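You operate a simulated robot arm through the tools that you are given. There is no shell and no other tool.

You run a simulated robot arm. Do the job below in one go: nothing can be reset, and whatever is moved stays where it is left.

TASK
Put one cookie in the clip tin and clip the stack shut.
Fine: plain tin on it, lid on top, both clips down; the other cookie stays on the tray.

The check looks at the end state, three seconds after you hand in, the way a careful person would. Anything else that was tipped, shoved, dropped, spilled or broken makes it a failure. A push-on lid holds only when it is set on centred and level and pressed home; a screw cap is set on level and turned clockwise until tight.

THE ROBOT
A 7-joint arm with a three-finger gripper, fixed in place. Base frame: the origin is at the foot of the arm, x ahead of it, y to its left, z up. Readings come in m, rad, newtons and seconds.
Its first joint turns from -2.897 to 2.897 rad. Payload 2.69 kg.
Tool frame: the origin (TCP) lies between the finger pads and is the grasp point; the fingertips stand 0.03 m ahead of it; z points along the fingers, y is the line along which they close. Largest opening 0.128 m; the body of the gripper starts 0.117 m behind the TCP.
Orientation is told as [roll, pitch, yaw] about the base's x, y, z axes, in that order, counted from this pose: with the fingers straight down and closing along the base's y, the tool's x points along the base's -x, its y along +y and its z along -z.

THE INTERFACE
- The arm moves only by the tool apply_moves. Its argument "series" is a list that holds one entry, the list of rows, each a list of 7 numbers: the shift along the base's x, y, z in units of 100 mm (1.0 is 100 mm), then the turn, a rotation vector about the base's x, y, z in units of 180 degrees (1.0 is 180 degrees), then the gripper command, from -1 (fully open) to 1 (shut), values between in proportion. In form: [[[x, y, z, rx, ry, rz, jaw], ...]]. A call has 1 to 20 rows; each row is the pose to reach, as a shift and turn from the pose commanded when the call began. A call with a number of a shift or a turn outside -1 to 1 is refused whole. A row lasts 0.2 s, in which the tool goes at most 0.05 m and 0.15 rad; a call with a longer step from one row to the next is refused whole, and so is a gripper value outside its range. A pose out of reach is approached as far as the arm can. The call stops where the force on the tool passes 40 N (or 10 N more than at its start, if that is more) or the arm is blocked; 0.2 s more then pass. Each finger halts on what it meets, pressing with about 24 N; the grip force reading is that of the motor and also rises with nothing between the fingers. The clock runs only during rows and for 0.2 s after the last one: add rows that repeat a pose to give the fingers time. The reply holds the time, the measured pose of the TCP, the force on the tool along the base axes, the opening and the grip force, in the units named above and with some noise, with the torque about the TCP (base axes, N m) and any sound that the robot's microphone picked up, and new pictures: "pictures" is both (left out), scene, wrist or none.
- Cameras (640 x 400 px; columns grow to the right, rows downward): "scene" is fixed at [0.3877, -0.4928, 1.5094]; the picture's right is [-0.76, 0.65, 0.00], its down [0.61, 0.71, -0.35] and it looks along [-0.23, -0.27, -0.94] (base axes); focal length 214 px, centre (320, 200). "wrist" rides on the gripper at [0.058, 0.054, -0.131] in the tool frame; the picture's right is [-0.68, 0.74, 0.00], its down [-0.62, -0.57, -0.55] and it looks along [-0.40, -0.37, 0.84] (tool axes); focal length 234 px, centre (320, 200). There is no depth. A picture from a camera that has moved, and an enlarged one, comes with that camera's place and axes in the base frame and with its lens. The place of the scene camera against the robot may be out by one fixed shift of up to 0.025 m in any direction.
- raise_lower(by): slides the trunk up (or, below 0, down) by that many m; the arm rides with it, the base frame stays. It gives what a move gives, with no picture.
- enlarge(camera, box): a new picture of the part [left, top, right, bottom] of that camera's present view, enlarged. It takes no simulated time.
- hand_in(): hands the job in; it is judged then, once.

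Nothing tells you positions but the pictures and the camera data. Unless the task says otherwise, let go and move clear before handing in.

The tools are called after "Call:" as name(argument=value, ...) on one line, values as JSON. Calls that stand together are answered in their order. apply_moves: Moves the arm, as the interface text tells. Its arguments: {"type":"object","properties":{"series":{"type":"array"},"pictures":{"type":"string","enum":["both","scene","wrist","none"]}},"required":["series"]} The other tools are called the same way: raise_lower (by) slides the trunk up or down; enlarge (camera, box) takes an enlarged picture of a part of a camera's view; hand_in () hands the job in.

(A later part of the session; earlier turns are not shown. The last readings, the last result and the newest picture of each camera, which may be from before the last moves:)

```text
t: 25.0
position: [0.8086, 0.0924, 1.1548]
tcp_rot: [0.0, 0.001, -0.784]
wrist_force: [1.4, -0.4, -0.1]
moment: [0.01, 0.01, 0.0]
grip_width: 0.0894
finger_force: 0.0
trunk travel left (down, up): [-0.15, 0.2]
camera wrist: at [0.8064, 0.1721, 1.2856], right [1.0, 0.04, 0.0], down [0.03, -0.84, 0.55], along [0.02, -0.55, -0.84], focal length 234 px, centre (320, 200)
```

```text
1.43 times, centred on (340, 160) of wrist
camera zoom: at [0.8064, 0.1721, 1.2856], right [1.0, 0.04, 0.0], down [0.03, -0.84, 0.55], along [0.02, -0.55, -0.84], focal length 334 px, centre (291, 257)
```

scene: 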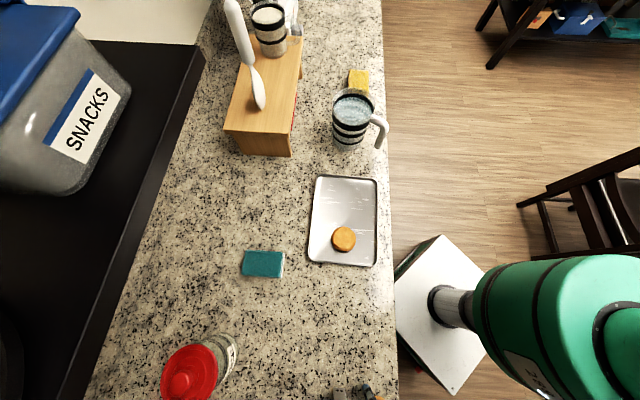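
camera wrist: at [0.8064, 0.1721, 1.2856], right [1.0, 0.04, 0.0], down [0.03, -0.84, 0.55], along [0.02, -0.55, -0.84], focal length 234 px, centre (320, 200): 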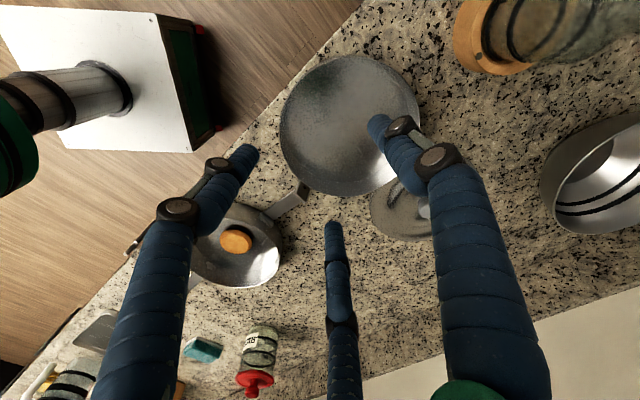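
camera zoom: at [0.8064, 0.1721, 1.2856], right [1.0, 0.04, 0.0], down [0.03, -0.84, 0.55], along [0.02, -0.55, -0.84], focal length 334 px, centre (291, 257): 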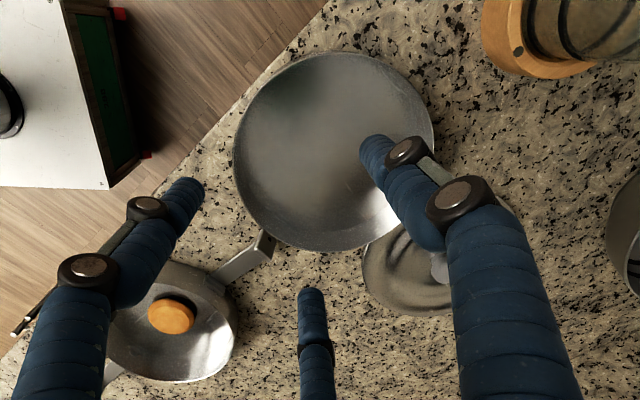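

The plain tin is centred near (0.851, 0.073). It's too wide to span, so I'll pinch its wall on the side facing the counter's front, away from both clip arms. I'll turn the tool to 45° and look again from that side.

Call:
apply_moves(series=[[[-0.05, 0.1, 0, 0, 0, 0.045, -0.2], [-0.1, 0.2, 0, 0, 0, 0.09, 0], [-0.15, 0.3, 0, 0, 0, 0.135, 0.06], [-0.2, 0.4, 0, 0, 0, 0.18, 0.06], [-0.21, 0.45, 0, 0, 0, 0.225, 0.06], [-0.21, 0.45, 0, 0, 0, 0.27, 0.06], [-0.21, 0.45, 0, 0, 0, 0.315, 0.06], [-0.21, 0.45, 0, 0, 0, 0.36, 0.06], [-0.21, 0.45, 0, 0, 0, 0.405, 0.06], [-0.21, 0.45, 0, 0, 0, 0.45, 0.06], [-0.21, 0.45, 0, 0, 0, 0.475, 0.06], [-0.21, 0.45, 0, 0, 0, 0.5, 0.06], [-0.21, 0.45, 0, 0, 0, 0.5, 0.06]]], pictures="wrist")

Call:
enlarge(camera="wrist", box=[160, 20, 520, 300])

```text
t: 27.8
position: [0.7878, 0.1384, 1.154]
tcp_rot: [0.003, 0.0, 0.786]
wrist_force: [-0.3, -0.4, 0.7]
moment: [-0.01, 0.0, 0.02]
grip_width: 0.0601
finger_force: 0.1
trunk travel left (down, up): [-0.15, 0.2]
camera wrist: at [0.7094, 0.1342, 1.2856], right [-0.04, 1.0, 0.0], down [0.84, 0.04, 0.55], along [0.55, 0.02, -0.84], focal length 234 px, centre (320, 200)
```

wrist: 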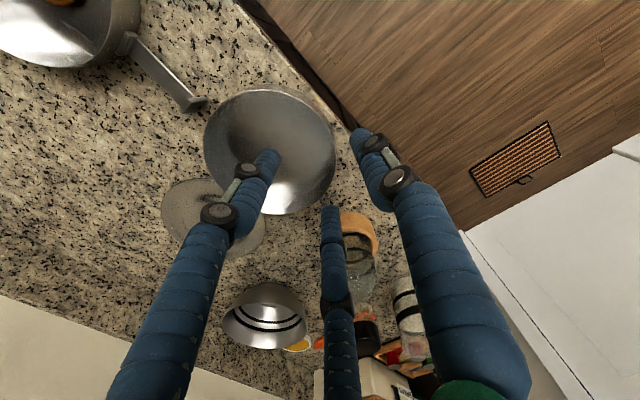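

```text
1.43 times, centred on (340, 160) of wrist
camera zoom: at [0.7094, 0.1342, 1.2856], right [-0.04, 1.0, 0.0], down [0.84, 0.04, 0.55], along [0.55, 0.02, -0.84], focal length 334 px, centre (291, 257)
```

zoom: 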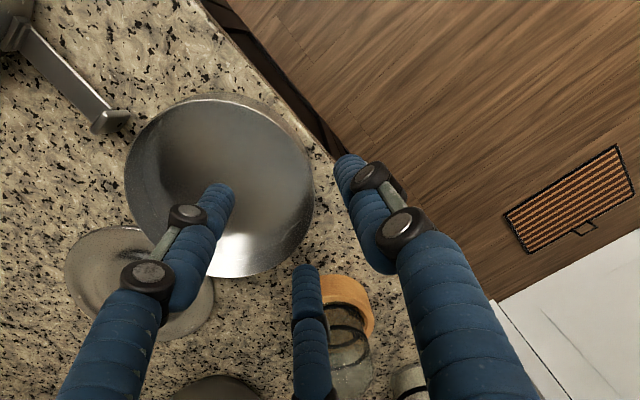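

The tool is nearly above the tin's wall. I'm lowering to just above the rim for a precise check.

Call:
apply_moves(series=[[[0, 0, -0.3, 0, 0, 0, 0.06], [0, 0, -0.7, 0, 0, 0, 0.06], [0, 0, -1.0, 0, 0, 0, 0.06], [0, 0, -1.0, 0, 0, 0, 0.06]]], pictures="none")

Call:
apply_moves(series=[[[0, 0, -0.2, 0, 0, 0, 0.06], [0, 0, -0.25, 0, 0, 0, 0.06], [0, 0, -0.25, 0, 0, 0, 0.06]]], pictures="wrist")

Call:
enlarge(camera="wrist", box=[160, 20, 520, 300])

```text
t: 28.8
position: [0.7864, 0.1367, 1.0553]
tcp_rot: [0.004, 0.0, 0.785]
wrist_force: [0.2, 0.4, -0.9]
moment: [0.0, 0.01, 0.0]
grip_width: 0.0603
finger_force: 0.1
trunk travel left (down, up): [-0.15, 0.2]
```

```text
t: 29.6
position: [0.7875, 0.1375, 1.0293]
tcp_rot: [0.001, 0.0, 0.785]
wrist_force: [-0.2, -0.6, -0.2]
moment: [0.02, -0.02, 0.0]
grip_width: 0.0602
finger_force: 0.0
trunk travel left (down, up): [-0.15, 0.2]
camera wrist: at [0.7094, 0.1339, 1.1608], right [-0.04, 1.0, 0.0], down [0.84, 0.03, 0.55], along [0.55, 0.02, -0.84], focal length 234 px, centre (320, 200)
```

wrist: 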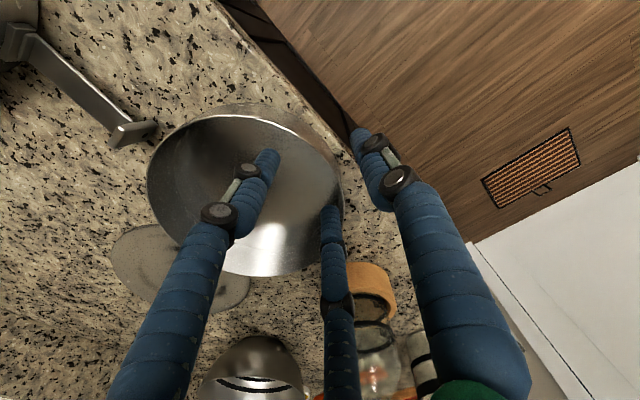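

```text
1.43 times, centred on (340, 160) of wrist
camera zoom: at [0.7094, 0.1339, 1.1608], right [-0.04, 1.0, 0.0], down [0.84, 0.03, 0.55], along [0.55, 0.02, -0.84], focal length 334 px, centre (291, 257)
```

zoom: 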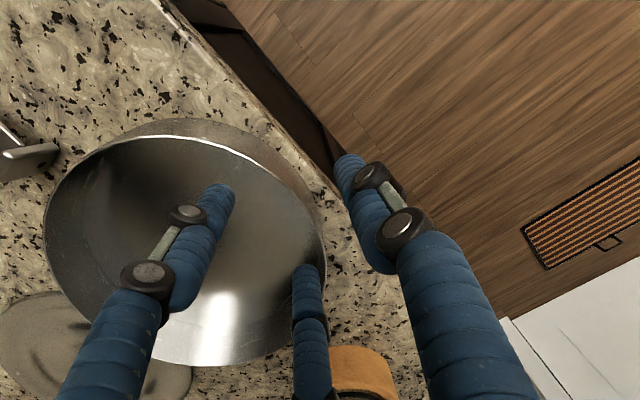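

The rim is near z 0.98 and the refined centre is about (0.844, 0.070). I'll shift slightly to sit squarely on the wall and lower with the thumb outside and the other fingers inside.

Call:
apply_moves(series=[[[-0.075, -0.04, 0, 0, 0, 0, 0.06], [-0.075, -0.04, -0.2, 0, 0, 0, 0.06], [-0.075, -0.04, -0.4, 0, 0, 0, 0.06], [-0.075, -0.04, -0.4, 0, 0, 0, 0.06]]], pictures="wrist")

Call:
enlarge(camera="wrist", box=[160, 20, 520, 300])

```text
t: 30.6
position: [0.7801, 0.1344, 0.9875]
tcp_rot: [0.001, 0.001, 0.785]
wrist_force: [0.7, 0.4, -1.3]
moment: [0.02, 0.12, 0.02]
grip_width: 0.0602
finger_force: 0.0
trunk travel left (down, up): [-0.15, 0.2]
camera wrist: at [0.7024, 0.1302, 1.1195], right [-0.04, 1.0, 0.0], down [0.84, 0.03, 0.55], along [0.55, 0.02, -0.84], focal length 234 px, centre (320, 200)
```

wrist: 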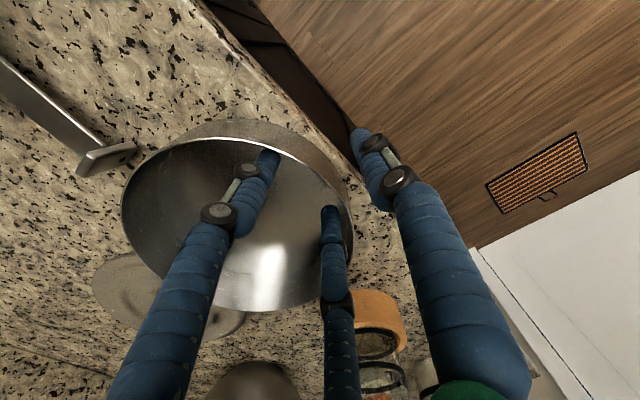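

```text
1.43 times, centred on (340, 160) of wrist
camera zoom: at [0.7024, 0.1302, 1.1195], right [-0.04, 1.0, 0.0], down [0.84, 0.03, 0.55], along [0.55, 0.02, -0.84], focal length 334 px, centre (291, 257)
```

zoom: 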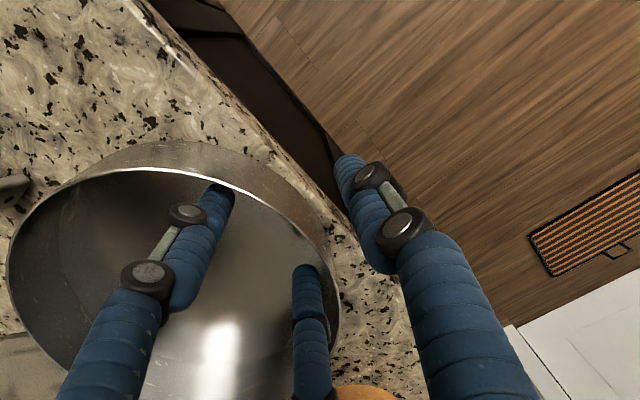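

Both inner fingers are inside the wall, the thumb is outside, and there's no contact force. I'm continuing down.

Call:
apply_moves(series=[[[0, 0, -0.1, 0, 0, 0, 0.06], [0, 0, -0.2, 0, 0, 0, 0.06], [0, 0, -0.25, 0, 0, 0, 0.06], [0, 0, -0.25, 0, 0, 0, 0.06]]], pictures="wrist")

Call:
enlarge(camera="wrist", box=[160, 20, 520, 300])

```text
t: 31.6
position: [0.7806, 0.1342, 0.9627]
tcp_rot: [0.0, 0.001, 0.786]
wrist_force: [-0.7, -0.4, 0.4]
moment: [0.0, 0.0, 0.0]
grip_width: 0.06
finger_force: 0.1
trunk travel left (down, up): [-0.15, 0.2]
camera wrist: at [0.7019, 0.1301, 1.0953], right [-0.04, 1.0, 0.0], down [0.84, 0.03, 0.55], along [0.55, 0.02, -0.84], focal length 234 px, centre (320, 200)
```

wrist: 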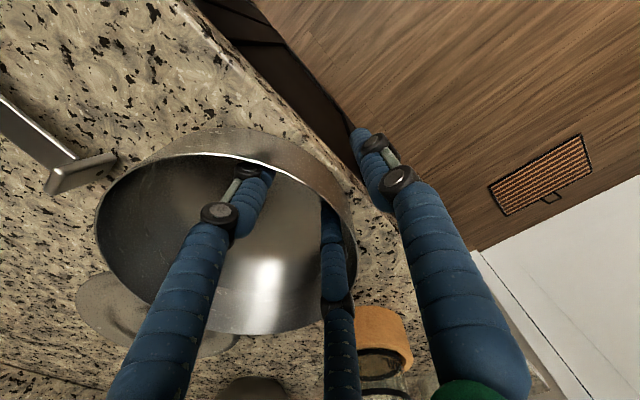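

```text
1.43 times, centred on (340, 160) of wrist
camera zoom: at [0.7019, 0.1301, 1.0953], right [-0.04, 1.0, 0.0], down [0.84, 0.03, 0.55], along [0.55, 0.02, -0.84], focal length 334 px, centre (291, 257)
```

zoom: 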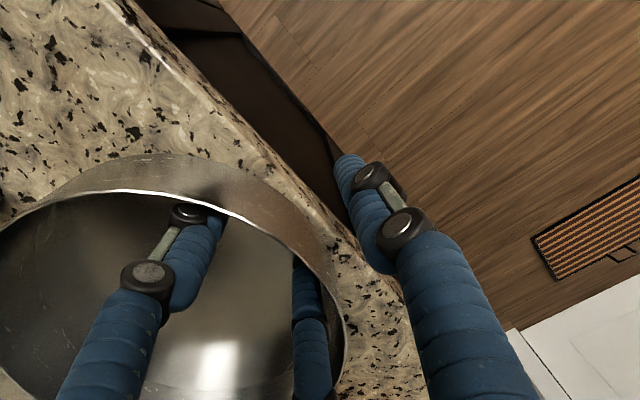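

The fingers are deep on both sides of the wall. I'm closing to pinch it.

Call:
apply_moves(series=[[[0, 0, 0, 0, 0, 0, 0.3], [0, 0, 0, 0, 0, 0, 0.5], [0, 0, 0, 0, 0, 0, 0.7], [0, 0, 0, 0, 0, 0, 0.9], [0, 0, 0, 0, 0, 0, 1], [0, 0, 0, 0, 0, 0, 1], [0, 0, 0, 0, 0, 0, 1]]], pictures="wrist")

Call:
enlarge(camera="wrist", box=[160, 20, 520, 300])

```text
t: 33.2
position: [0.78, 0.1329, 0.9636]
tcp_rot: [0.003, -0.001, 0.785]
wrist_force: [0.2, 1.0, -0.2]
moment: [0.04, -0.03, 0.1]
grip_width: 0.0165
finger_force: 23.9
trunk travel left (down, up): [-0.15, 0.2]
camera wrist: at [0.7019, 0.1302, 1.0953], right [-0.04, 1.0, 0.0], down [0.84, 0.03, 0.55], along [0.55, 0.02, -0.84], focal length 234 px, centre (320, 200)
```

wrist: 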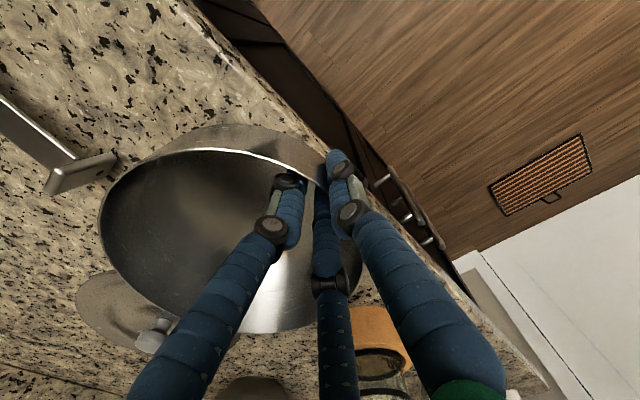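

```text
1.43 times, centred on (340, 160) of wrist
camera zoom: at [0.7019, 0.1302, 1.0953], right [-0.04, 1.0, 0.0], down [0.84, 0.03, 0.55], along [0.55, 0.02, -0.84], focal length 334 px, centre (291, 257)
```

zoom: 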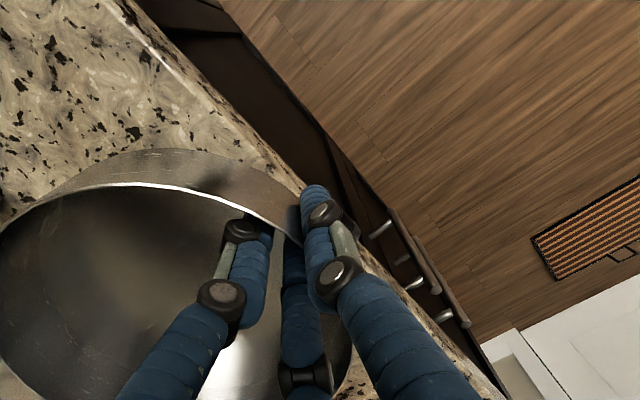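

The wall is gripped. I'm lifting a little and checking for tilt.

Call:
apply_moves(series=[[[0, 0, 0.05, 0, 0, 0, 1], [0, 0, 0.15, 0, 0, 0, 1], [0, 0, 0.3, 0, 0, 0, 1], [0, 0, 0.3, 0, 0, 0, 1], [0, 0, 0.3, 0, 0, 0, 1]]], pictures="wrist")

Call:
enlarge(camera="wrist", box=[60, 60, 420, 340])

```text
t: 34.4
position: [0.7807, 0.134, 0.994]
tcp_rot: [0.003, -0.001, 0.786]
wrist_force: [-0.7, -0.6, -2.6]
moment: [0.12, 0.14, -0.03]
grip_width: 0.0164
finger_force: 23.6
trunk travel left (down, up): [-0.15, 0.2]
camera wrist: at [0.7026, 0.1301, 1.1257], right [-0.04, 1.0, 0.0], down [0.84, 0.03, 0.55], along [0.55, 0.02, -0.84], focal length 234 px, centre (320, 200)
```

wrist: 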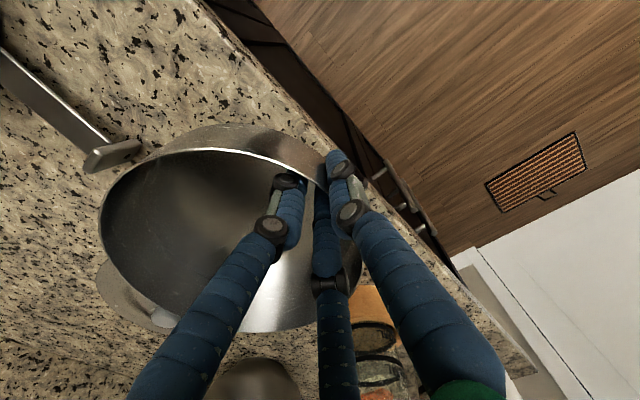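

```text
1.43 times, centred on (240, 200) of wrist
camera zoom: at [0.7026, 0.1301, 1.1257], right [-0.04, 1.0, 0.0], down [0.84, 0.03, 0.55], along [0.55, 0.02, -0.84], focal length 334 px, centre (434, 200)
```

zoom: 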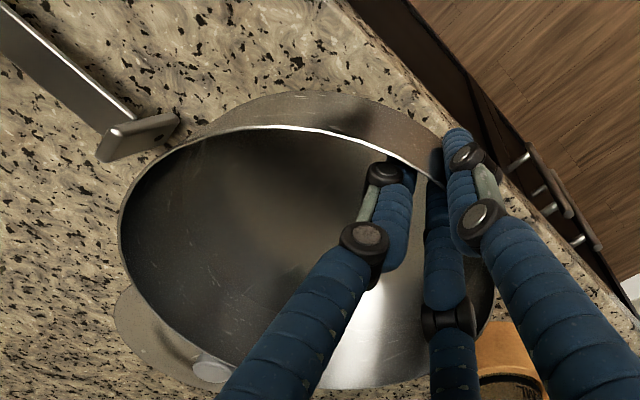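

The tin lifts level with the tool and the weight is modest. I'm raising further before carrying it over to the clip tin.

Call:
apply_moves(series=[[[0, 0, 0.3, 0, 0, 0, 1], [0, 0, 0.6, 0, 0, 0, 1], [0, 0, 0.9, 0, 0, 0, 1], [0, 0, 1.0, 0, 0, 0, 1]]], pictures="none")

Call:
apply_moves(series=[[[-0.15, -0.2, 0, 0, 0, 0, 1], [-0.35, -0.45, 0, 0, 0, 0, 1], [-0.55, -0.7, 0, 0, 0, 0, 1], [-0.75, -0.95, 0, 0, 0, 0, 1], [-0.8, -1.0, 0, 0, 0, 0, 1]]], pictures="none")

Call:
apply_moves(series=[[[-0.15, -0.2, 0, 0, 0, 0, 1], [-0.35, -0.45, 0, 0, 0, 0, 1], [-0.55, -0.7, 0, 0, 0, 0, 1], [-0.75, -0.95, 0, 0, 0, 0, 1], [-0.8, -1.0, 0, 0, 0, 0, 1], [-0.8, -1.0, 0, 0, 0, 0, 1]]], pictures="wrist")

Call:
enlarge(camera="wrist", box=[60, 60, 420, 340])

```text
t: 35.4
position: [0.7807, 0.1331, 1.094]
tcp_rot: [0.0, -0.002, 0.786]
wrist_force: [0.6, 0.4, -1.6]
moment: [0.14, 0.15, -0.01]
grip_width: 0.0162
finger_force: 23.4
trunk travel left (down, up): [-0.15, 0.2]
```

```text
t: 36.6
position: [0.6991, 0.0333, 1.0945]
tcp_rot: [0.001, -0.003, 0.785]
wrist_force: [-0.5, -0.3, -2.7]
moment: [0.18, 0.1, 0.01]
grip_width: 0.0166
finger_force: 24.3
trunk travel left (down, up): [-0.15, 0.2]
```

```text
t: 38.0
position: [0.6187, -0.0656, 1.0947]
tcp_rot: [0.001, 0.0, 0.786]
wrist_force: [-0.3, 0.0, -2.2]
moment: [0.11, 0.14, -0.01]
grip_width: 0.0162
finger_force: 23.8
trunk travel left (down, up): [-0.15, 0.2]
camera wrist: at [0.5414, -0.0695, 1.2257], right [-0.04, 1.0, 0.0], down [0.84, 0.03, 0.55], along [0.55, 0.02, -0.84], focal length 234 px, centre (320, 200)
```

wrist: 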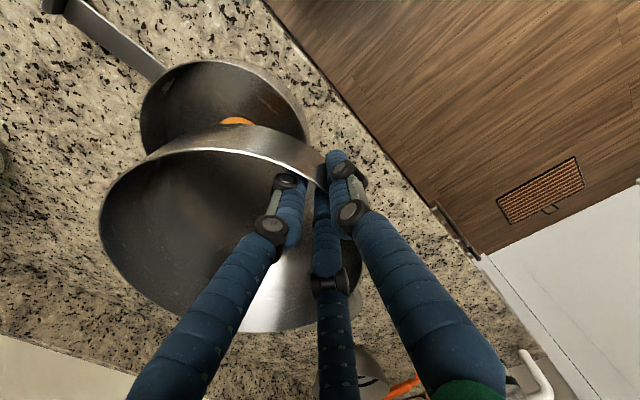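

```text
1.43 times, centred on (240, 200) of wrist
camera zoom: at [0.5414, -0.0695, 1.2257], right [-0.04, 1.0, 0.0], down [0.84, 0.03, 0.55], along [0.55, 0.02, -0.84], focal length 334 px, centre (434, 200)
```

zoom: 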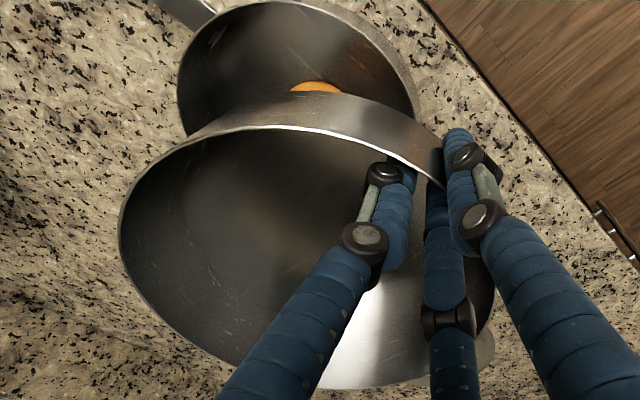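

The tin is steady. I'm moving over the clip tin and partway down for an alignment check.

Call:
apply_moves(series=[[[-0.15, -0.2, 0, 0, 0, 0, 1], [-0.29, -0.39, 0, 0, 0, 0, 1], [-0.29, -0.39, -0.25, 0, 0, 0, 1], [-0.29, -0.39, -0.45, 0, 0, 0, 1], [-0.29, -0.39, -0.45, 0, 0, 0, 1]]], pictures="wrist")

Call:
enlarge(camera="wrist", box=[60, 60, 420, 340])

```text
t: 39.2
position: [0.592, -0.1049, 1.0495]
tcp_rot: [0.001, 0.001, 0.784]
wrist_force: [0.2, -0.2, -2.9]
moment: [0.11, 0.16, 0.0]
grip_width: 0.016
finger_force: 24.1
trunk travel left (down, up): [-0.15, 0.2]
camera wrist: at [0.5134, -0.1089, 1.1805], right [-0.04, 1.0, 0.0], down [0.84, 0.03, 0.55], along [0.55, 0.02, -0.84], focal length 234 px, centre (320, 200)
```

wrist: 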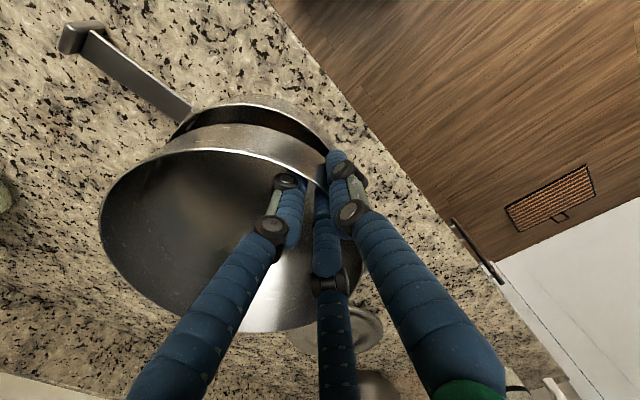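

```text
1.43 times, centred on (240, 200) of wrist
camera zoom: at [0.5134, -0.1089, 1.1805], right [-0.04, 1.0, 0.0], down [0.84, 0.03, 0.55], along [0.55, 0.02, -0.84], focal length 334 px, centre (434, 200)
```

zoom: 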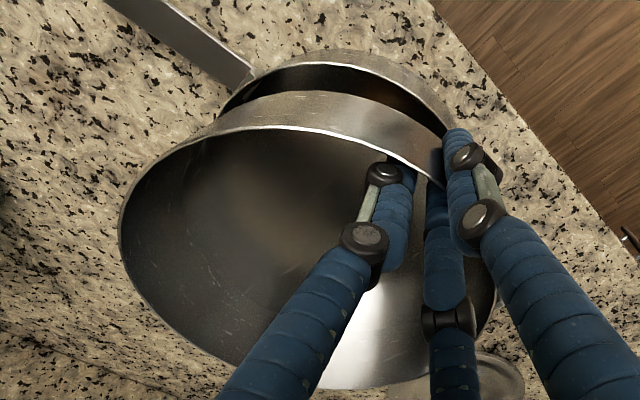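

The tins look nearly aligned. I'll lower to about a centimetre above contact and zoom in to compare the lower edge with the clip tin's rim.

Call:
apply_moves(series=[[[0, 0, -0.1, 0, 0, 0, 1], [0, 0, -0.17, 0, 0, 0, 1], [0, 0, -0.17, 0, 0, 0, 1]]], pictures="none")

Call:
enlarge(camera="wrist", box=[80, 80, 240, 240])

Call:
enlarge(camera="wrist", box=[220, 80, 380, 240])

Call:
enlarge(camera="wrist", box=[80, 60, 400, 340])

```text
t: 40.0
position: [0.5913, -0.1056, 1.0319]
tcp_rot: [0.001, 0.0, 0.786]
wrist_force: [0.7, -0.5, -2.7]
moment: [0.11, 0.14, -0.02]
grip_width: 0.0163
finger_force: 23.5
trunk travel left (down, up): [-0.15, 0.2]
```

```text
2.50 times, centred on (160, 160) of wrist
camera zoom: at [0.5131, -0.1091, 1.1636], right [-0.04, 1.0, 0.0], down [0.84, 0.03, 0.55], along [0.55, 0.02, -0.84], focal length 585 px, centre (720, 300)
```

zoom: 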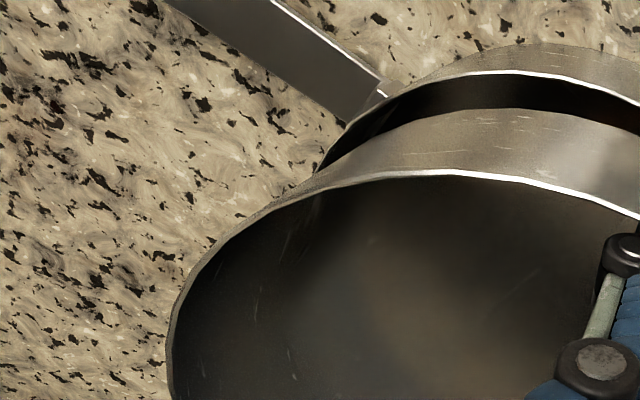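

```text
2.50 times, centred on (300, 160) of wrist
camera zoom: at [0.5131, -0.1091, 1.1636], right [-0.04, 1.0, 0.0], down [0.84, 0.03, 0.55], along [0.55, 0.02, -0.84], focal length 585 px, centre (370, 300)
```

zoom: 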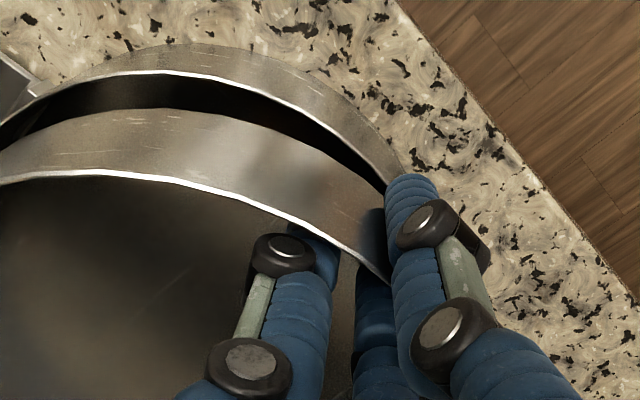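

```text
1.43 times, centred on (240, 200) of wrist
camera zoom: at [0.5131, -0.1091, 1.1636], right [-0.04, 1.0, 0.0], down [0.84, 0.03, 0.55], along [0.55, 0.02, -0.84], focal length 334 px, centre (434, 200)
```

zoom: 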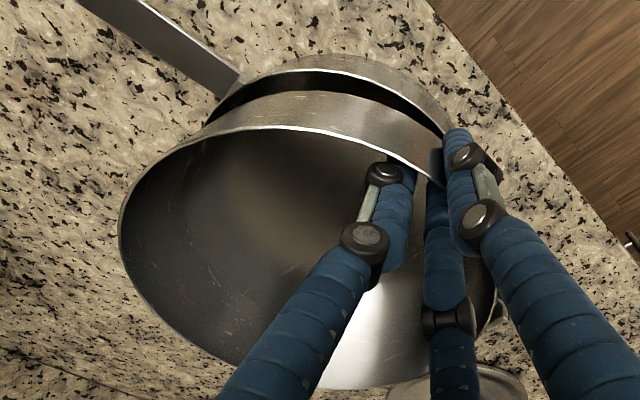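

From circle fits, the plain tin is about 5 mm too far in x and 4.5 mm too far in y relative to the clip tin. I'm correcting that and checking again.

Call:
apply_moves(series=[[[-0.055, -0.045, 0, 0, 0, 0, 1], [-0.055, -0.045, -0.05, 0, 0, 0, 1], [-0.055, -0.045, -0.05, 0, 0, 0, 1]]], pictures="none")

Call:
enlarge(camera="wrist", box=[80, 80, 240, 240])

Call:
enlarge(camera="wrist", box=[220, 80, 380, 240])

```text
t: 40.8
position: [0.5859, -0.1101, 1.0269]
tcp_rot: [0.003, 0.001, 0.787]
wrist_force: [0.1, 0.3, -1.5]
moment: [0.13, 0.14, 0.01]
grip_width: 0.0162
finger_force: 24.1
trunk travel left (down, up): [-0.15, 0.2]
```

```text
2.50 times, centred on (160, 160) of wrist
camera zoom: at [0.5072, -0.1137, 1.1583], right [-0.04, 1.0, 0.0], down [0.84, 0.03, 0.55], along [0.55, 0.02, -0.84], focal length 585 px, centre (720, 300)
```

zoom: 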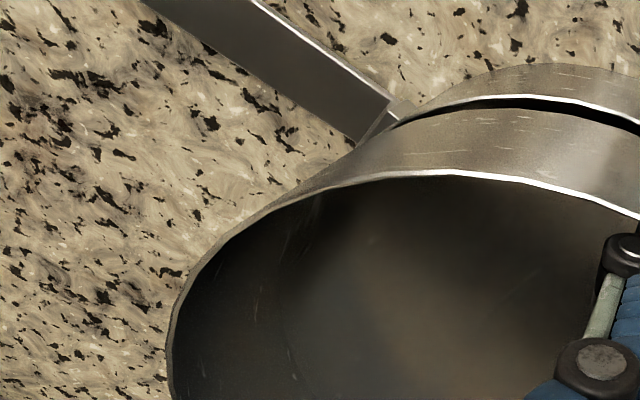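

```text
2.50 times, centred on (300, 160) of wrist
camera zoom: at [0.5072, -0.1137, 1.1583], right [-0.04, 1.0, 0.0], down [0.84, 0.03, 0.55], along [0.55, 0.02, -0.84], focal length 585 px, centre (370, 300)
```

zoom: 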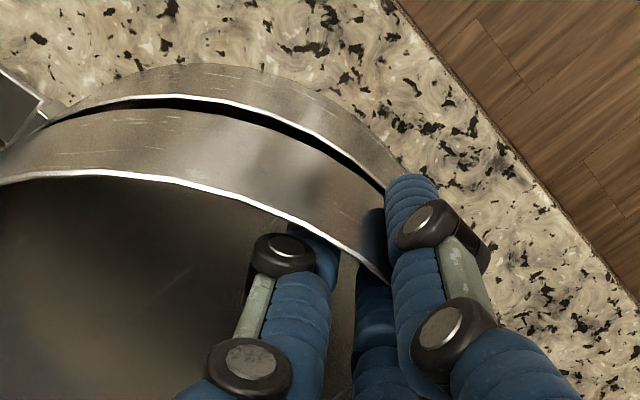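

The tins now align within a millimetre or two. I'm lowering gently until contact.

Call:
apply_moves(series=[[[0, 0, -0.03, 0, 0, 0, 1], [0, 0, -0.05, 0, 0, 0, 1], [0, 0, -0.06, 0, 0, 0, 1], [0, 0, -0.06, 0, 0, 0, 1]]], pictures="none")

```text
t: 41.8
position: [0.5854, -0.1103, 1.0216]
tcp_rot: [0.002, 0.0, 0.784]
wrist_force: [0.3, 0.4, -1.5]
moment: [0.14, 0.13, -0.02]
grip_width: 0.016
finger_force: 23.8
trunk travel left (down, up): [-0.15, 0.2]
```

Call:
apply_moves(series=[[[0, 0, -0.01, 0, 0, 0, 1], [0, 0, -0.02, 0, 0, 0, 1], [0, 0, -0.03, 0, 0, 0, 1], [0, 0, -0.03, 0, 0, 0, 1]]], pictures="none")

Call:
enlarge(camera="wrist", box=[80, 80, 240, 240])

Call:
enlarge(camera="wrist", box=[220, 80, 380, 240])

```text
t: 42.8
position: [0.5857, -0.1099, 1.0171]
tcp_rot: [0.002, 0.0, 0.785]
wrist_force: [0.3, -0.4, -1.4]
moment: [0.11, 0.13, 0.0]
grip_width: 0.0162
finger_force: 23.6
trunk travel left (down, up): [-0.15, 0.2]
```

```text
2.50 times, centred on (160, 160) of wrist
camera zoom: at [0.5073, -0.1133, 1.1498], right [-0.04, 1.0, 0.0], down [0.84, 0.03, 0.55], along [0.55, 0.02, -0.84], focal length 585 px, centre (720, 300)
```

zoom: 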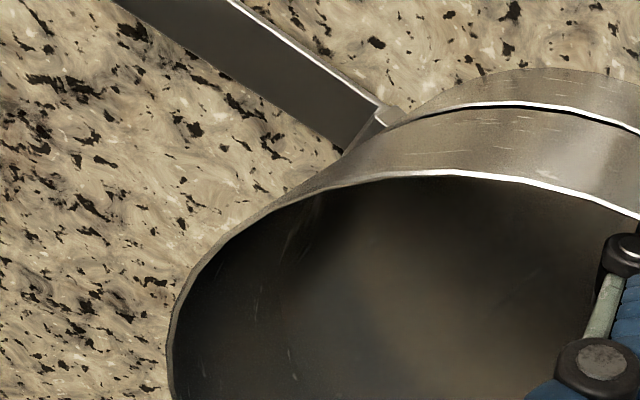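

```text
2.50 times, centred on (300, 160) of wrist
camera zoom: at [0.5073, -0.1133, 1.1498], right [-0.04, 1.0, 0.0], down [0.84, 0.03, 0.55], along [0.55, 0.02, -0.84], focal length 585 px, centre (370, 300)
```

zoom: 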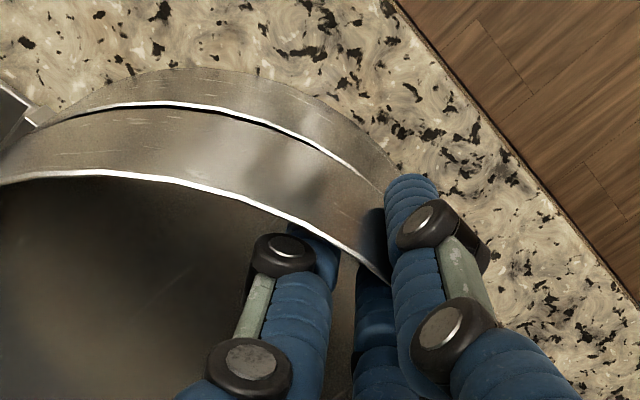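

The gap is almost closed and the rims look concentric, with no contact yet. I'm continuing down in small steps.

Call:
apply_moves(series=[[[0, 0, -0.01, 0, 0, 0, 1], [0, 0, -0.02, 0, 0, 0, 1], [0, 0, -0.03, 0, 0, 0, 1], [0, 0, -0.03, 0, 0, 0, 1]]], pictures="none")

Call:
enlarge(camera="wrist", box=[220, 80, 380, 240])

```text
t: 43.8
position: [0.5861, -0.1094, 1.015]
tcp_rot: [0.001, 0.001, 0.786]
wrist_force: [-0.5, 0.5, -2.6]
moment: [0.13, 0.12, 0.03]
grip_width: 0.016
finger_force: 24.3
trunk travel left (down, up): [-0.15, 0.2]
```

```text
2.50 times, centred on (300, 160) of wrist
camera zoom: at [0.5075, -0.1133, 1.1468], right [-0.04, 1.0, 0.0], down [0.84, 0.03, 0.55], along [0.55, 0.02, -0.84], focal length 585 px, centre (370, 300)
```

zoom: 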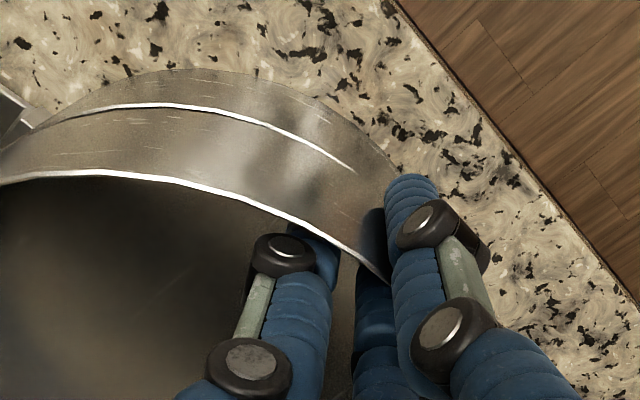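

Call:
apply_moves(series=[[[0, 0, -0.01, 0, 0, 0, 1], [0, 0, -0.02, 0, 0, 0, 1], [0, 0, -0.03, 0, 0, 0, 1], [0, 0, -0.03, 0, 0, 0, 1]]], pictures="none")

Call:
enlarge(camera="wrist", box=[80, 80, 240, 240])

Call:
enlarge(camera="wrist", box=[220, 80, 380, 240])

```text
t: 44.8
position: [0.5863, -0.1101, 1.0134]
tcp_rot: [-0.002, -0.002, 0.785]
wrist_force: [-3.5, 2.1, 17.4]
moment: [0.39, 0.16, 0.0]
grip_width: 0.0161
finger_force: 23.2
trunk travel left (down, up): [-0.15, 0.2]
```

```text
2.50 times, centred on (160, 160) of wrist
camera zoom: at [0.5073, -0.1133, 1.145], right [-0.04, 1.0, 0.0], down [0.83, 0.03, 0.55], along [0.55, 0.02, -0.83], focal length 585 px, centre (720, 300)
```

zoom: 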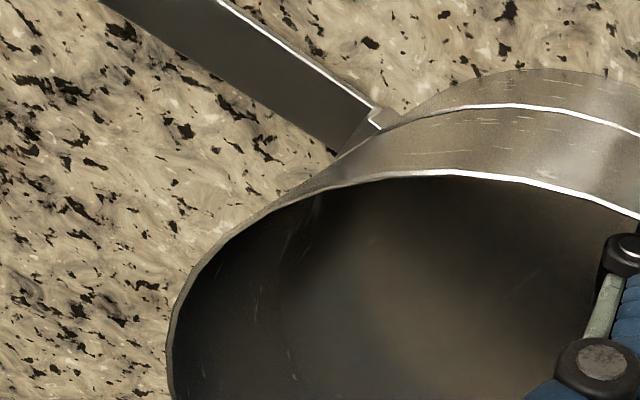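

```text
2.50 times, centred on (300, 160) of wrist
camera zoom: at [0.5073, -0.1133, 1.145], right [-0.04, 1.0, 0.0], down [0.83, 0.03, 0.55], along [0.55, 0.02, -0.83], focal length 585 px, centre (370, 300)
```

zoom: 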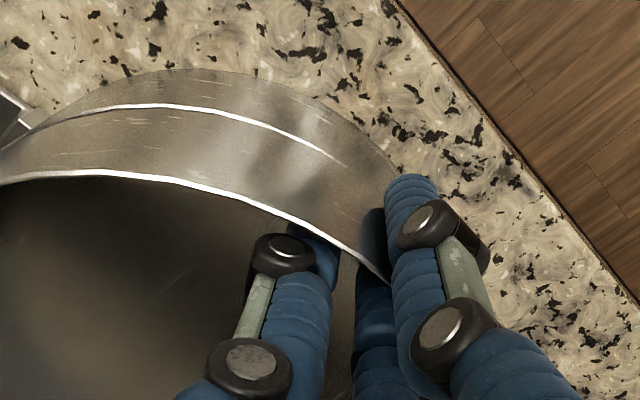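

Firm contact (17 N) with the edges concentric. I'm easing off slightly and opening the fingers.

Call:
apply_moves(series=[[[0, 0, 0.01, 0, 0, 0, 1], [0, 0, 0.01, 0, 0, 0, 0.7], [0, 0, 0.01, 0, 0, 0, 0.4], [0, 0, 0.01, 0, 0, 0, 0.3], [0, 0, 0.01, 0, 0, 0, 0.3]]], pictures="wrist")

Call:
enlarge(camera="wrist", box=[80, 80, 240, 240])

Call:
enlarge(camera="wrist", box=[220, 80, 380, 240])

```text
t: 46.0
position: [0.5858, -0.1109, 1.0117]
tcp_rot: [0.002, 0.0, 0.785]
wrist_force: [0.0, -0.5, -0.3]
moment: [0.02, 0.02, -0.04]
grip_width: 0.0449
finger_force: 0.1
trunk travel left (down, up): [-0.15, 0.2]
camera wrist: at [0.5076, -0.1135, 1.1446], right [-0.04, 1.0, 0.0], down [0.84, 0.03, 0.55], along [0.55, 0.02, -0.84], focal length 234 px, centre (320, 200)
```

wrist: 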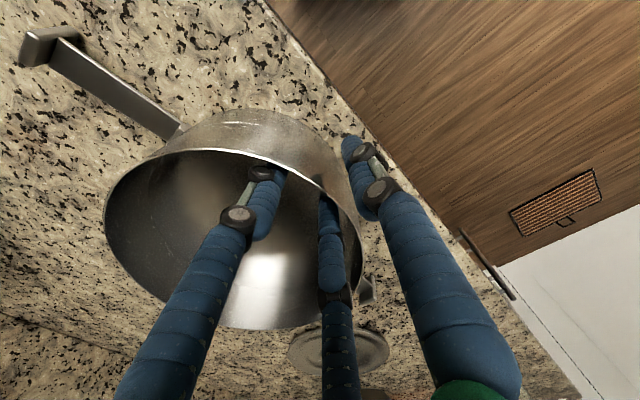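

```text
2.50 times, centred on (160, 160) of wrist
camera zoom: at [0.5076, -0.1135, 1.1446], right [-0.04, 1.0, 0.0], down [0.84, 0.03, 0.55], along [0.55, 0.02, -0.84], focal length 585 px, centre (720, 300)
```

zoom: 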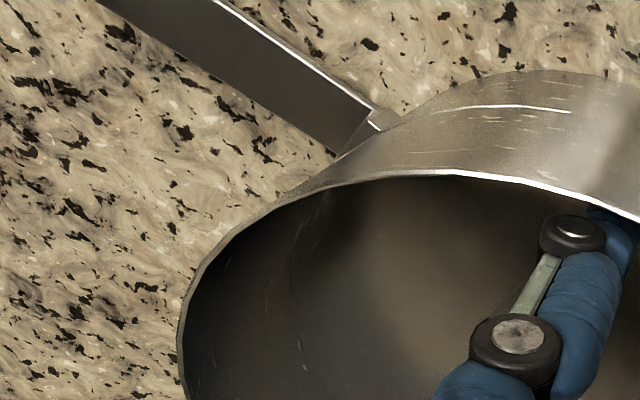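

```text
2.50 times, centred on (300, 160) of wrist
camera zoom: at [0.5076, -0.1135, 1.1446], right [-0.04, 1.0, 0.0], down [0.84, 0.03, 0.55], along [0.55, 0.02, -0.84], focal length 585 px, centre (370, 300)
```

zoom: 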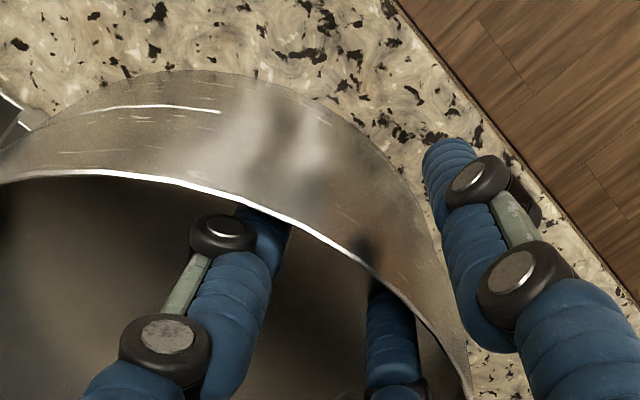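

After release, the plain tin's rim fits a circle centred on the clip tin within about 1 mm, and it looks level. I'm lifting the hand straight out and inspecting.

Call:
apply_moves(series=[[[0, 0, 0.2, 0, 0, 0, 0.3], [0, 0, 0.5, 0, 0, 0, 0.3], [0, 0, 0.9, 0, 0, 0, 0.3], [0, 0, 1.0, 0, 0, 0, 0.3]]], pictures="none")

Call:
apply_moves(series=[[[-0.2, 0, 0.1, 0, 0, 0, 1], [-0.5, 0, 0.1, 0, 0, 0, 1], [-0.5, 0, 0.1, 0, 0, 0, 1]]], pictures="wrist")

Call:
enlarge(camera="wrist", box=[60, 100, 340, 320])

```text
t: 47.0
position: [0.5851, -0.1099, 1.1148]
tcp_rot: [-0.001, -0.003, 0.786]
wrist_force: [-0.8, 0.4, 0.6]
moment: [0.02, -0.03, 0.01]
grip_width: 0.0449
finger_force: 0.1
trunk travel left (down, up): [-0.15, 0.2]
```

```text
t: 47.8
position: [0.535, -0.1103, 1.1245]
tcp_rot: [0.001, -0.001, 0.784]
wrist_force: [-1.1, 1.0, 0.8]
moment: [0.02, -0.07, 0.01]
grip_width: 0.0024
finger_force: 24.1
trunk travel left (down, up): [-0.15, 0.2]
camera wrist: at [0.4558, -0.1134, 1.2556], right [-0.04, 1.0, 0.0], down [0.83, 0.03, 0.55], along [0.55, 0.02, -0.84], focal length 234 px, centre (320, 200)
```

wrist: 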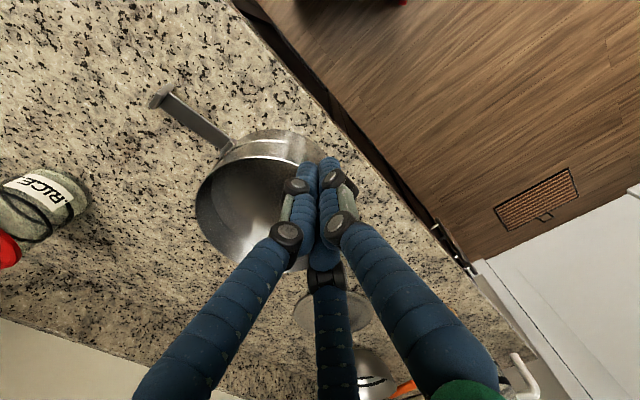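

```text
1.82 times, centred on (200, 210) of wrist
camera zoom: at [0.4558, -0.1134, 1.2556], right [-0.04, 1.0, 0.0], down [0.83, 0.03, 0.55], along [0.55, 0.02, -0.84], focal length 426 px, centre (538, 182)
```

zoom: 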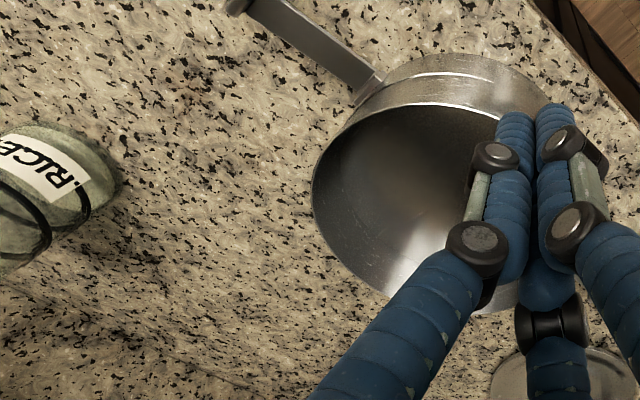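

The stack of two tins looks good. Now for the lid: I'm moving toward it at a safe height to locate its knob.

Call:
apply_moves(series=[[[0.2, 0, 0.2, 0, 0, 0, 1], [0.5, 0, 0.4, 0, 0, 0, 0.6], [0.8, 0, 0.4, 0, 0, 0, 0.4], [1.0, 0, 0.4, 0, 0, 0, 0.4]]], pictures="none")

Call:
apply_moves(series=[[[0.4, 0.1, 0, 0, 0, 0, 0.4], [0.8, 0.2, 0, 0, 0, 0, 0.4], [1.0, 0.3, 0, 0, 0, 0, 0.4], [1.0, 0.3, 0, 0, 0, 0, 0.4]]], pictures="none")

Call:
apply_moves(series=[[[0.4, 0.1, 0, 0, 0, 0, 0.4], [0.8, 0.2, 0, 0, 0, 0, 0.4], [1.0, 0.2, 0, 0, 0, 0, 0.4], [1.0, 0.2, 0, 0, 0, 0, 0.4]]], pictures="wrist")

Call:
enlarge(camera="wrist", box=[180, 80, 460, 300])

```text
t: 48.8
position: [0.6364, -0.1096, 1.163]
tcp_rot: [0.002, -0.002, 0.786]
wrist_force: [-0.1, 0.9, -0.8]
moment: [-0.02, 0.0, -0.02]
grip_width: 0.0385
finger_force: 0.0
trunk travel left (down, up): [-0.15, 0.2]
```

```text
t: 49.8
position: [0.7355, -0.0799, 1.1632]
tcp_rot: [0.001, -0.001, 0.785]
wrist_force: [-0.3, 0.4, -0.7]
moment: [-0.02, 0.02, 0.01]
grip_width: 0.0384
finger_force: 0.0
trunk travel left (down, up): [-0.15, 0.2]
```

```text
t: 50.8
position: [0.8346, -0.0603, 1.1634]
tcp_rot: [0.002, 0.0, 0.785]
wrist_force: [-0.3, -0.4, -0.3]
moment: [-0.01, -0.03, 0.01]
grip_width: 0.0388
finger_force: 0.1
trunk travel left (down, up): [-0.15, 0.2]
camera wrist: at [0.7575, -0.0638, 1.2943], right [-0.04, 1.0, 0.0], down [0.84, 0.03, 0.55], along [0.55, 0.02, -0.84], focal length 234 px, centre (320, 200)
```

wrist: 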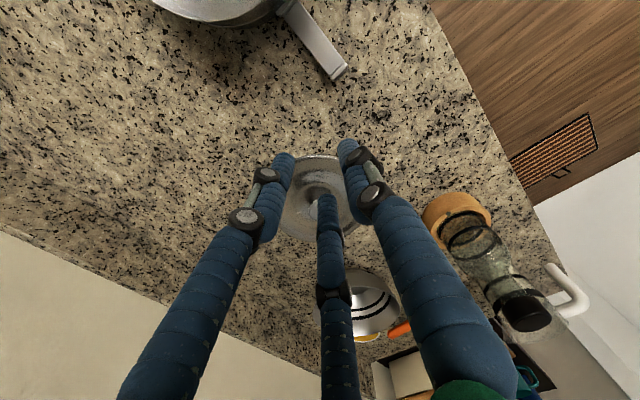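

```text
1.82 times, centred on (320, 190) of wrist
camera zoom: at [0.7575, -0.0638, 1.2943], right [-0.04, 1.0, 0.0], down [0.84, 0.03, 0.55], along [0.55, 0.02, -0.84], focal length 426 px, centre (320, 218)
```

zoom: 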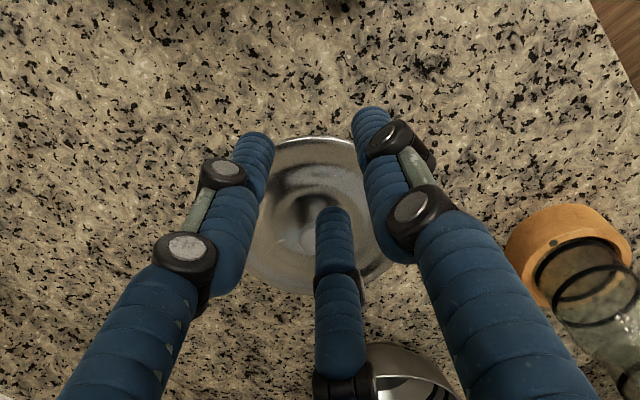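

The lid's knob is near (1.0, -0.06), right at the reach limit. I'll move closer to see how far the arm gets with the tool pointing down.

Call:
apply_moves(series=[[[0.3, 0, -0.1, 0, 0, 0, 0.2], [0.6, 0, -0.3, 0, 0, 0, 0.2], [0.9, 0, -0.4, 0, 0, 0, 0.2], [1.0, 0, -0.5, 0, 0, 0, 0.2], [1.0, 0, -0.5, 0, 0, 0, 0.2]]], pictures="none")

Call:
apply_moves(series=[[[0.2, 0, -0.1, 0, 0, 0, 0.2], [0.4, 0, -0.2, 0, 0, 0, 0.2], [0.6, 0, -0.2, 0, 0, 0, 0.2], [0.7, 0, -0.2, 0, 0, 0, 0.2], [0.7, 0, -0.2, 0, 0, 0, 0.2]]], pictures="wrist")

Call:
enlarge(camera="wrist", box=[180, 80, 460, 300])

```text
t: 52.0
position: [0.9369, -0.0603, 1.113]
tcp_rot: [0.0, -0.001, 0.785]
wrist_force: [-0.2, -0.6, 1.5]
moment: [0.01, 0.03, 0.01]
grip_width: 0.0508
finger_force: 0.0
trunk travel left (down, up): [-0.15, 0.2]
```

```text
t: 53.2
position: [1.007, -0.0601, 1.0917]
tcp_rot: [0.003, 0.0, 0.786]
wrist_force: [-0.3, 0.1, 0.0]
moment: [-0.03, -0.01, 0.03]
grip_width: 0.0511
finger_force: 0.0
trunk travel left (down, up): [-0.15, 0.2]
camera wrist: at [0.9279, -0.0635, 1.2246], right [-0.04, 1.0, 0.0], down [0.84, 0.03, 0.55], along [0.55, 0.02, -0.84], focal length 234 px, centre (320, 200)
```

wrist: 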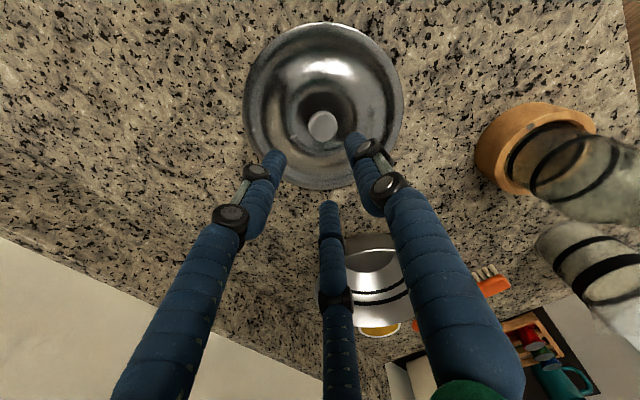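

```text
1.82 times, centred on (320, 190) of wrist
camera zoom: at [0.9279, -0.0635, 1.2246], right [-0.04, 1.0, 0.0], down [0.84, 0.03, 0.55], along [0.55, 0.02, -0.84], focal length 426 px, centre (320, 218)
```

zoom: 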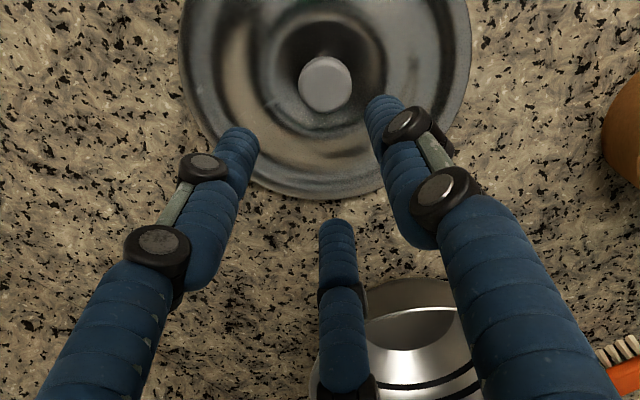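

The arm reaches over the lid with the tool straight down. The knob is at about (1.004, -0.056) and roughly 34 mm wide. I'll centre on it and lower for a closer look.

Call:
apply_moves(series=[[[-0.02, 0.035, -0.2, 0, 0, 0, 0.06], [-0.03, 0.035, -0.5, 0, 0, 0, 0.06], [-0.03, 0.035, -0.8, 0, 0, 0, 0.06], [-0.03, 0.035, -0.8, 0, 0, 0, 0.06]]], pictures="wrist")

Call:
enlarge(camera="wrist", box=[180, 80, 460, 300])

```text
t: 54.2
position: [1.0037, -0.0553, 1.0123]
tcp_rot: [0.002, 0.0, 0.786]
wrist_force: [0.6, -0.9, -0.6]
moment: [0.01, 0.01, -0.02]
grip_width: 0.0605
finger_force: 0.1
trunk travel left (down, up): [-0.15, 0.2]
camera wrist: at [0.9249, -0.0593, 1.1433], right [-0.04, 1.0, 0.0], down [0.84, 0.03, 0.55], along [0.55, 0.02, -0.84], focal length 234 px, centre (320, 200)
```

wrist: 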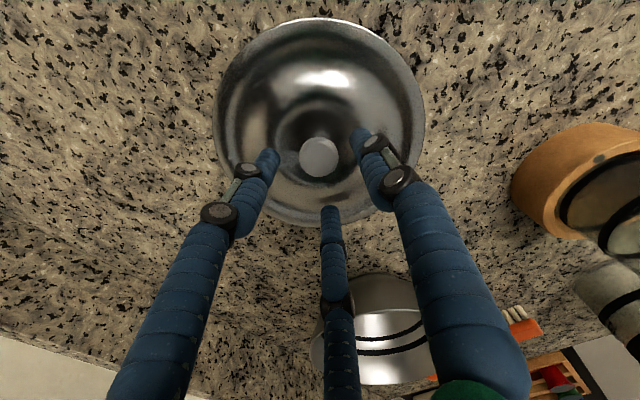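

```text
1.82 times, centred on (320, 190) of wrist
camera zoom: at [0.9249, -0.0593, 1.1433], right [-0.04, 1.0, 0.0], down [0.84, 0.03, 0.55], along [0.55, 0.02, -0.84], focal length 426 px, centre (320, 218)
```

zoom: 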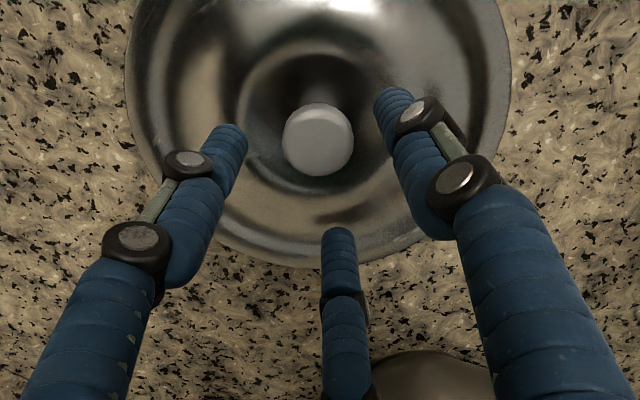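

The knob top is at about z 0.963, centred near (1.001, -0.056). I'm lowering so the fingertips sit beside the knob.

Call:
apply_moves(series=[[[-0.02, -0.01, -0.15, 0, 0, 0, 0.06], [-0.02, -0.01, -0.3, 0, 0, 0, 0.06], [-0.02, -0.01, -0.36, 0, 0, 0, 0.06], [-0.02, -0.01, -0.36, 0, 0, 0, 0.06]]], pictures="wrist")

Call:
enlarge(camera="wrist", box=[180, 80, 460, 300])

```text
t: 55.2
position: [1.0011, -0.0554, 0.977]
tcp_rot: [-0.001, 0.001, 0.786]
wrist_force: [0.8, -0.1, -0.9]
moment: [-0.01, 0.0, 0.03]
grip_width: 0.06
finger_force: 0.0
trunk travel left (down, up): [-0.15, 0.2]
camera wrist: at [0.9222, -0.0603, 1.1084], right [-0.04, 1.0, 0.0], down [0.84, 0.03, 0.55], along [0.55, 0.02, -0.84], focal length 234 px, centre (320, 200)
```

wrist: 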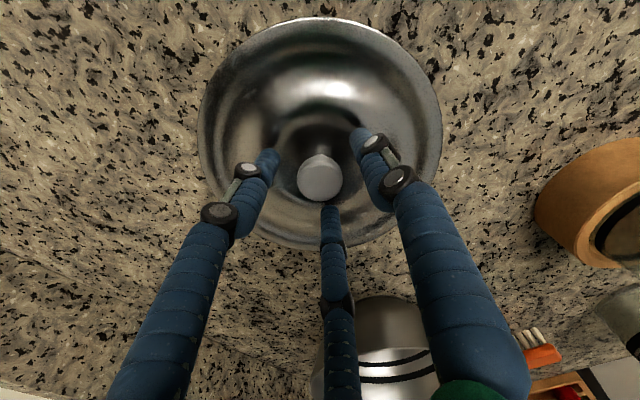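

```text
1.82 times, centred on (320, 190) of wrist
camera zoom: at [0.9222, -0.0603, 1.1084], right [-0.04, 1.0, 0.0], down [0.84, 0.03, 0.55], along [0.55, 0.02, -0.84], focal length 426 px, centre (320, 218)
```

zoom: 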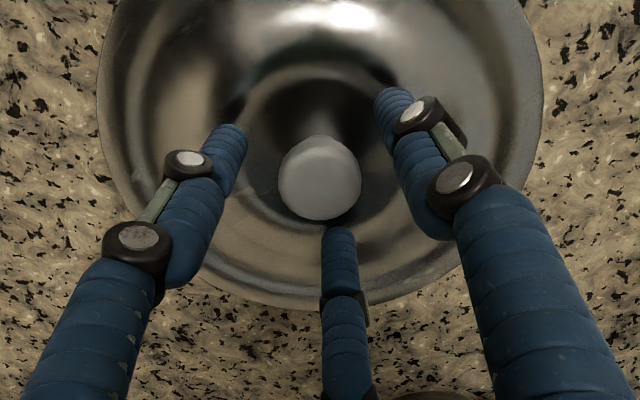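

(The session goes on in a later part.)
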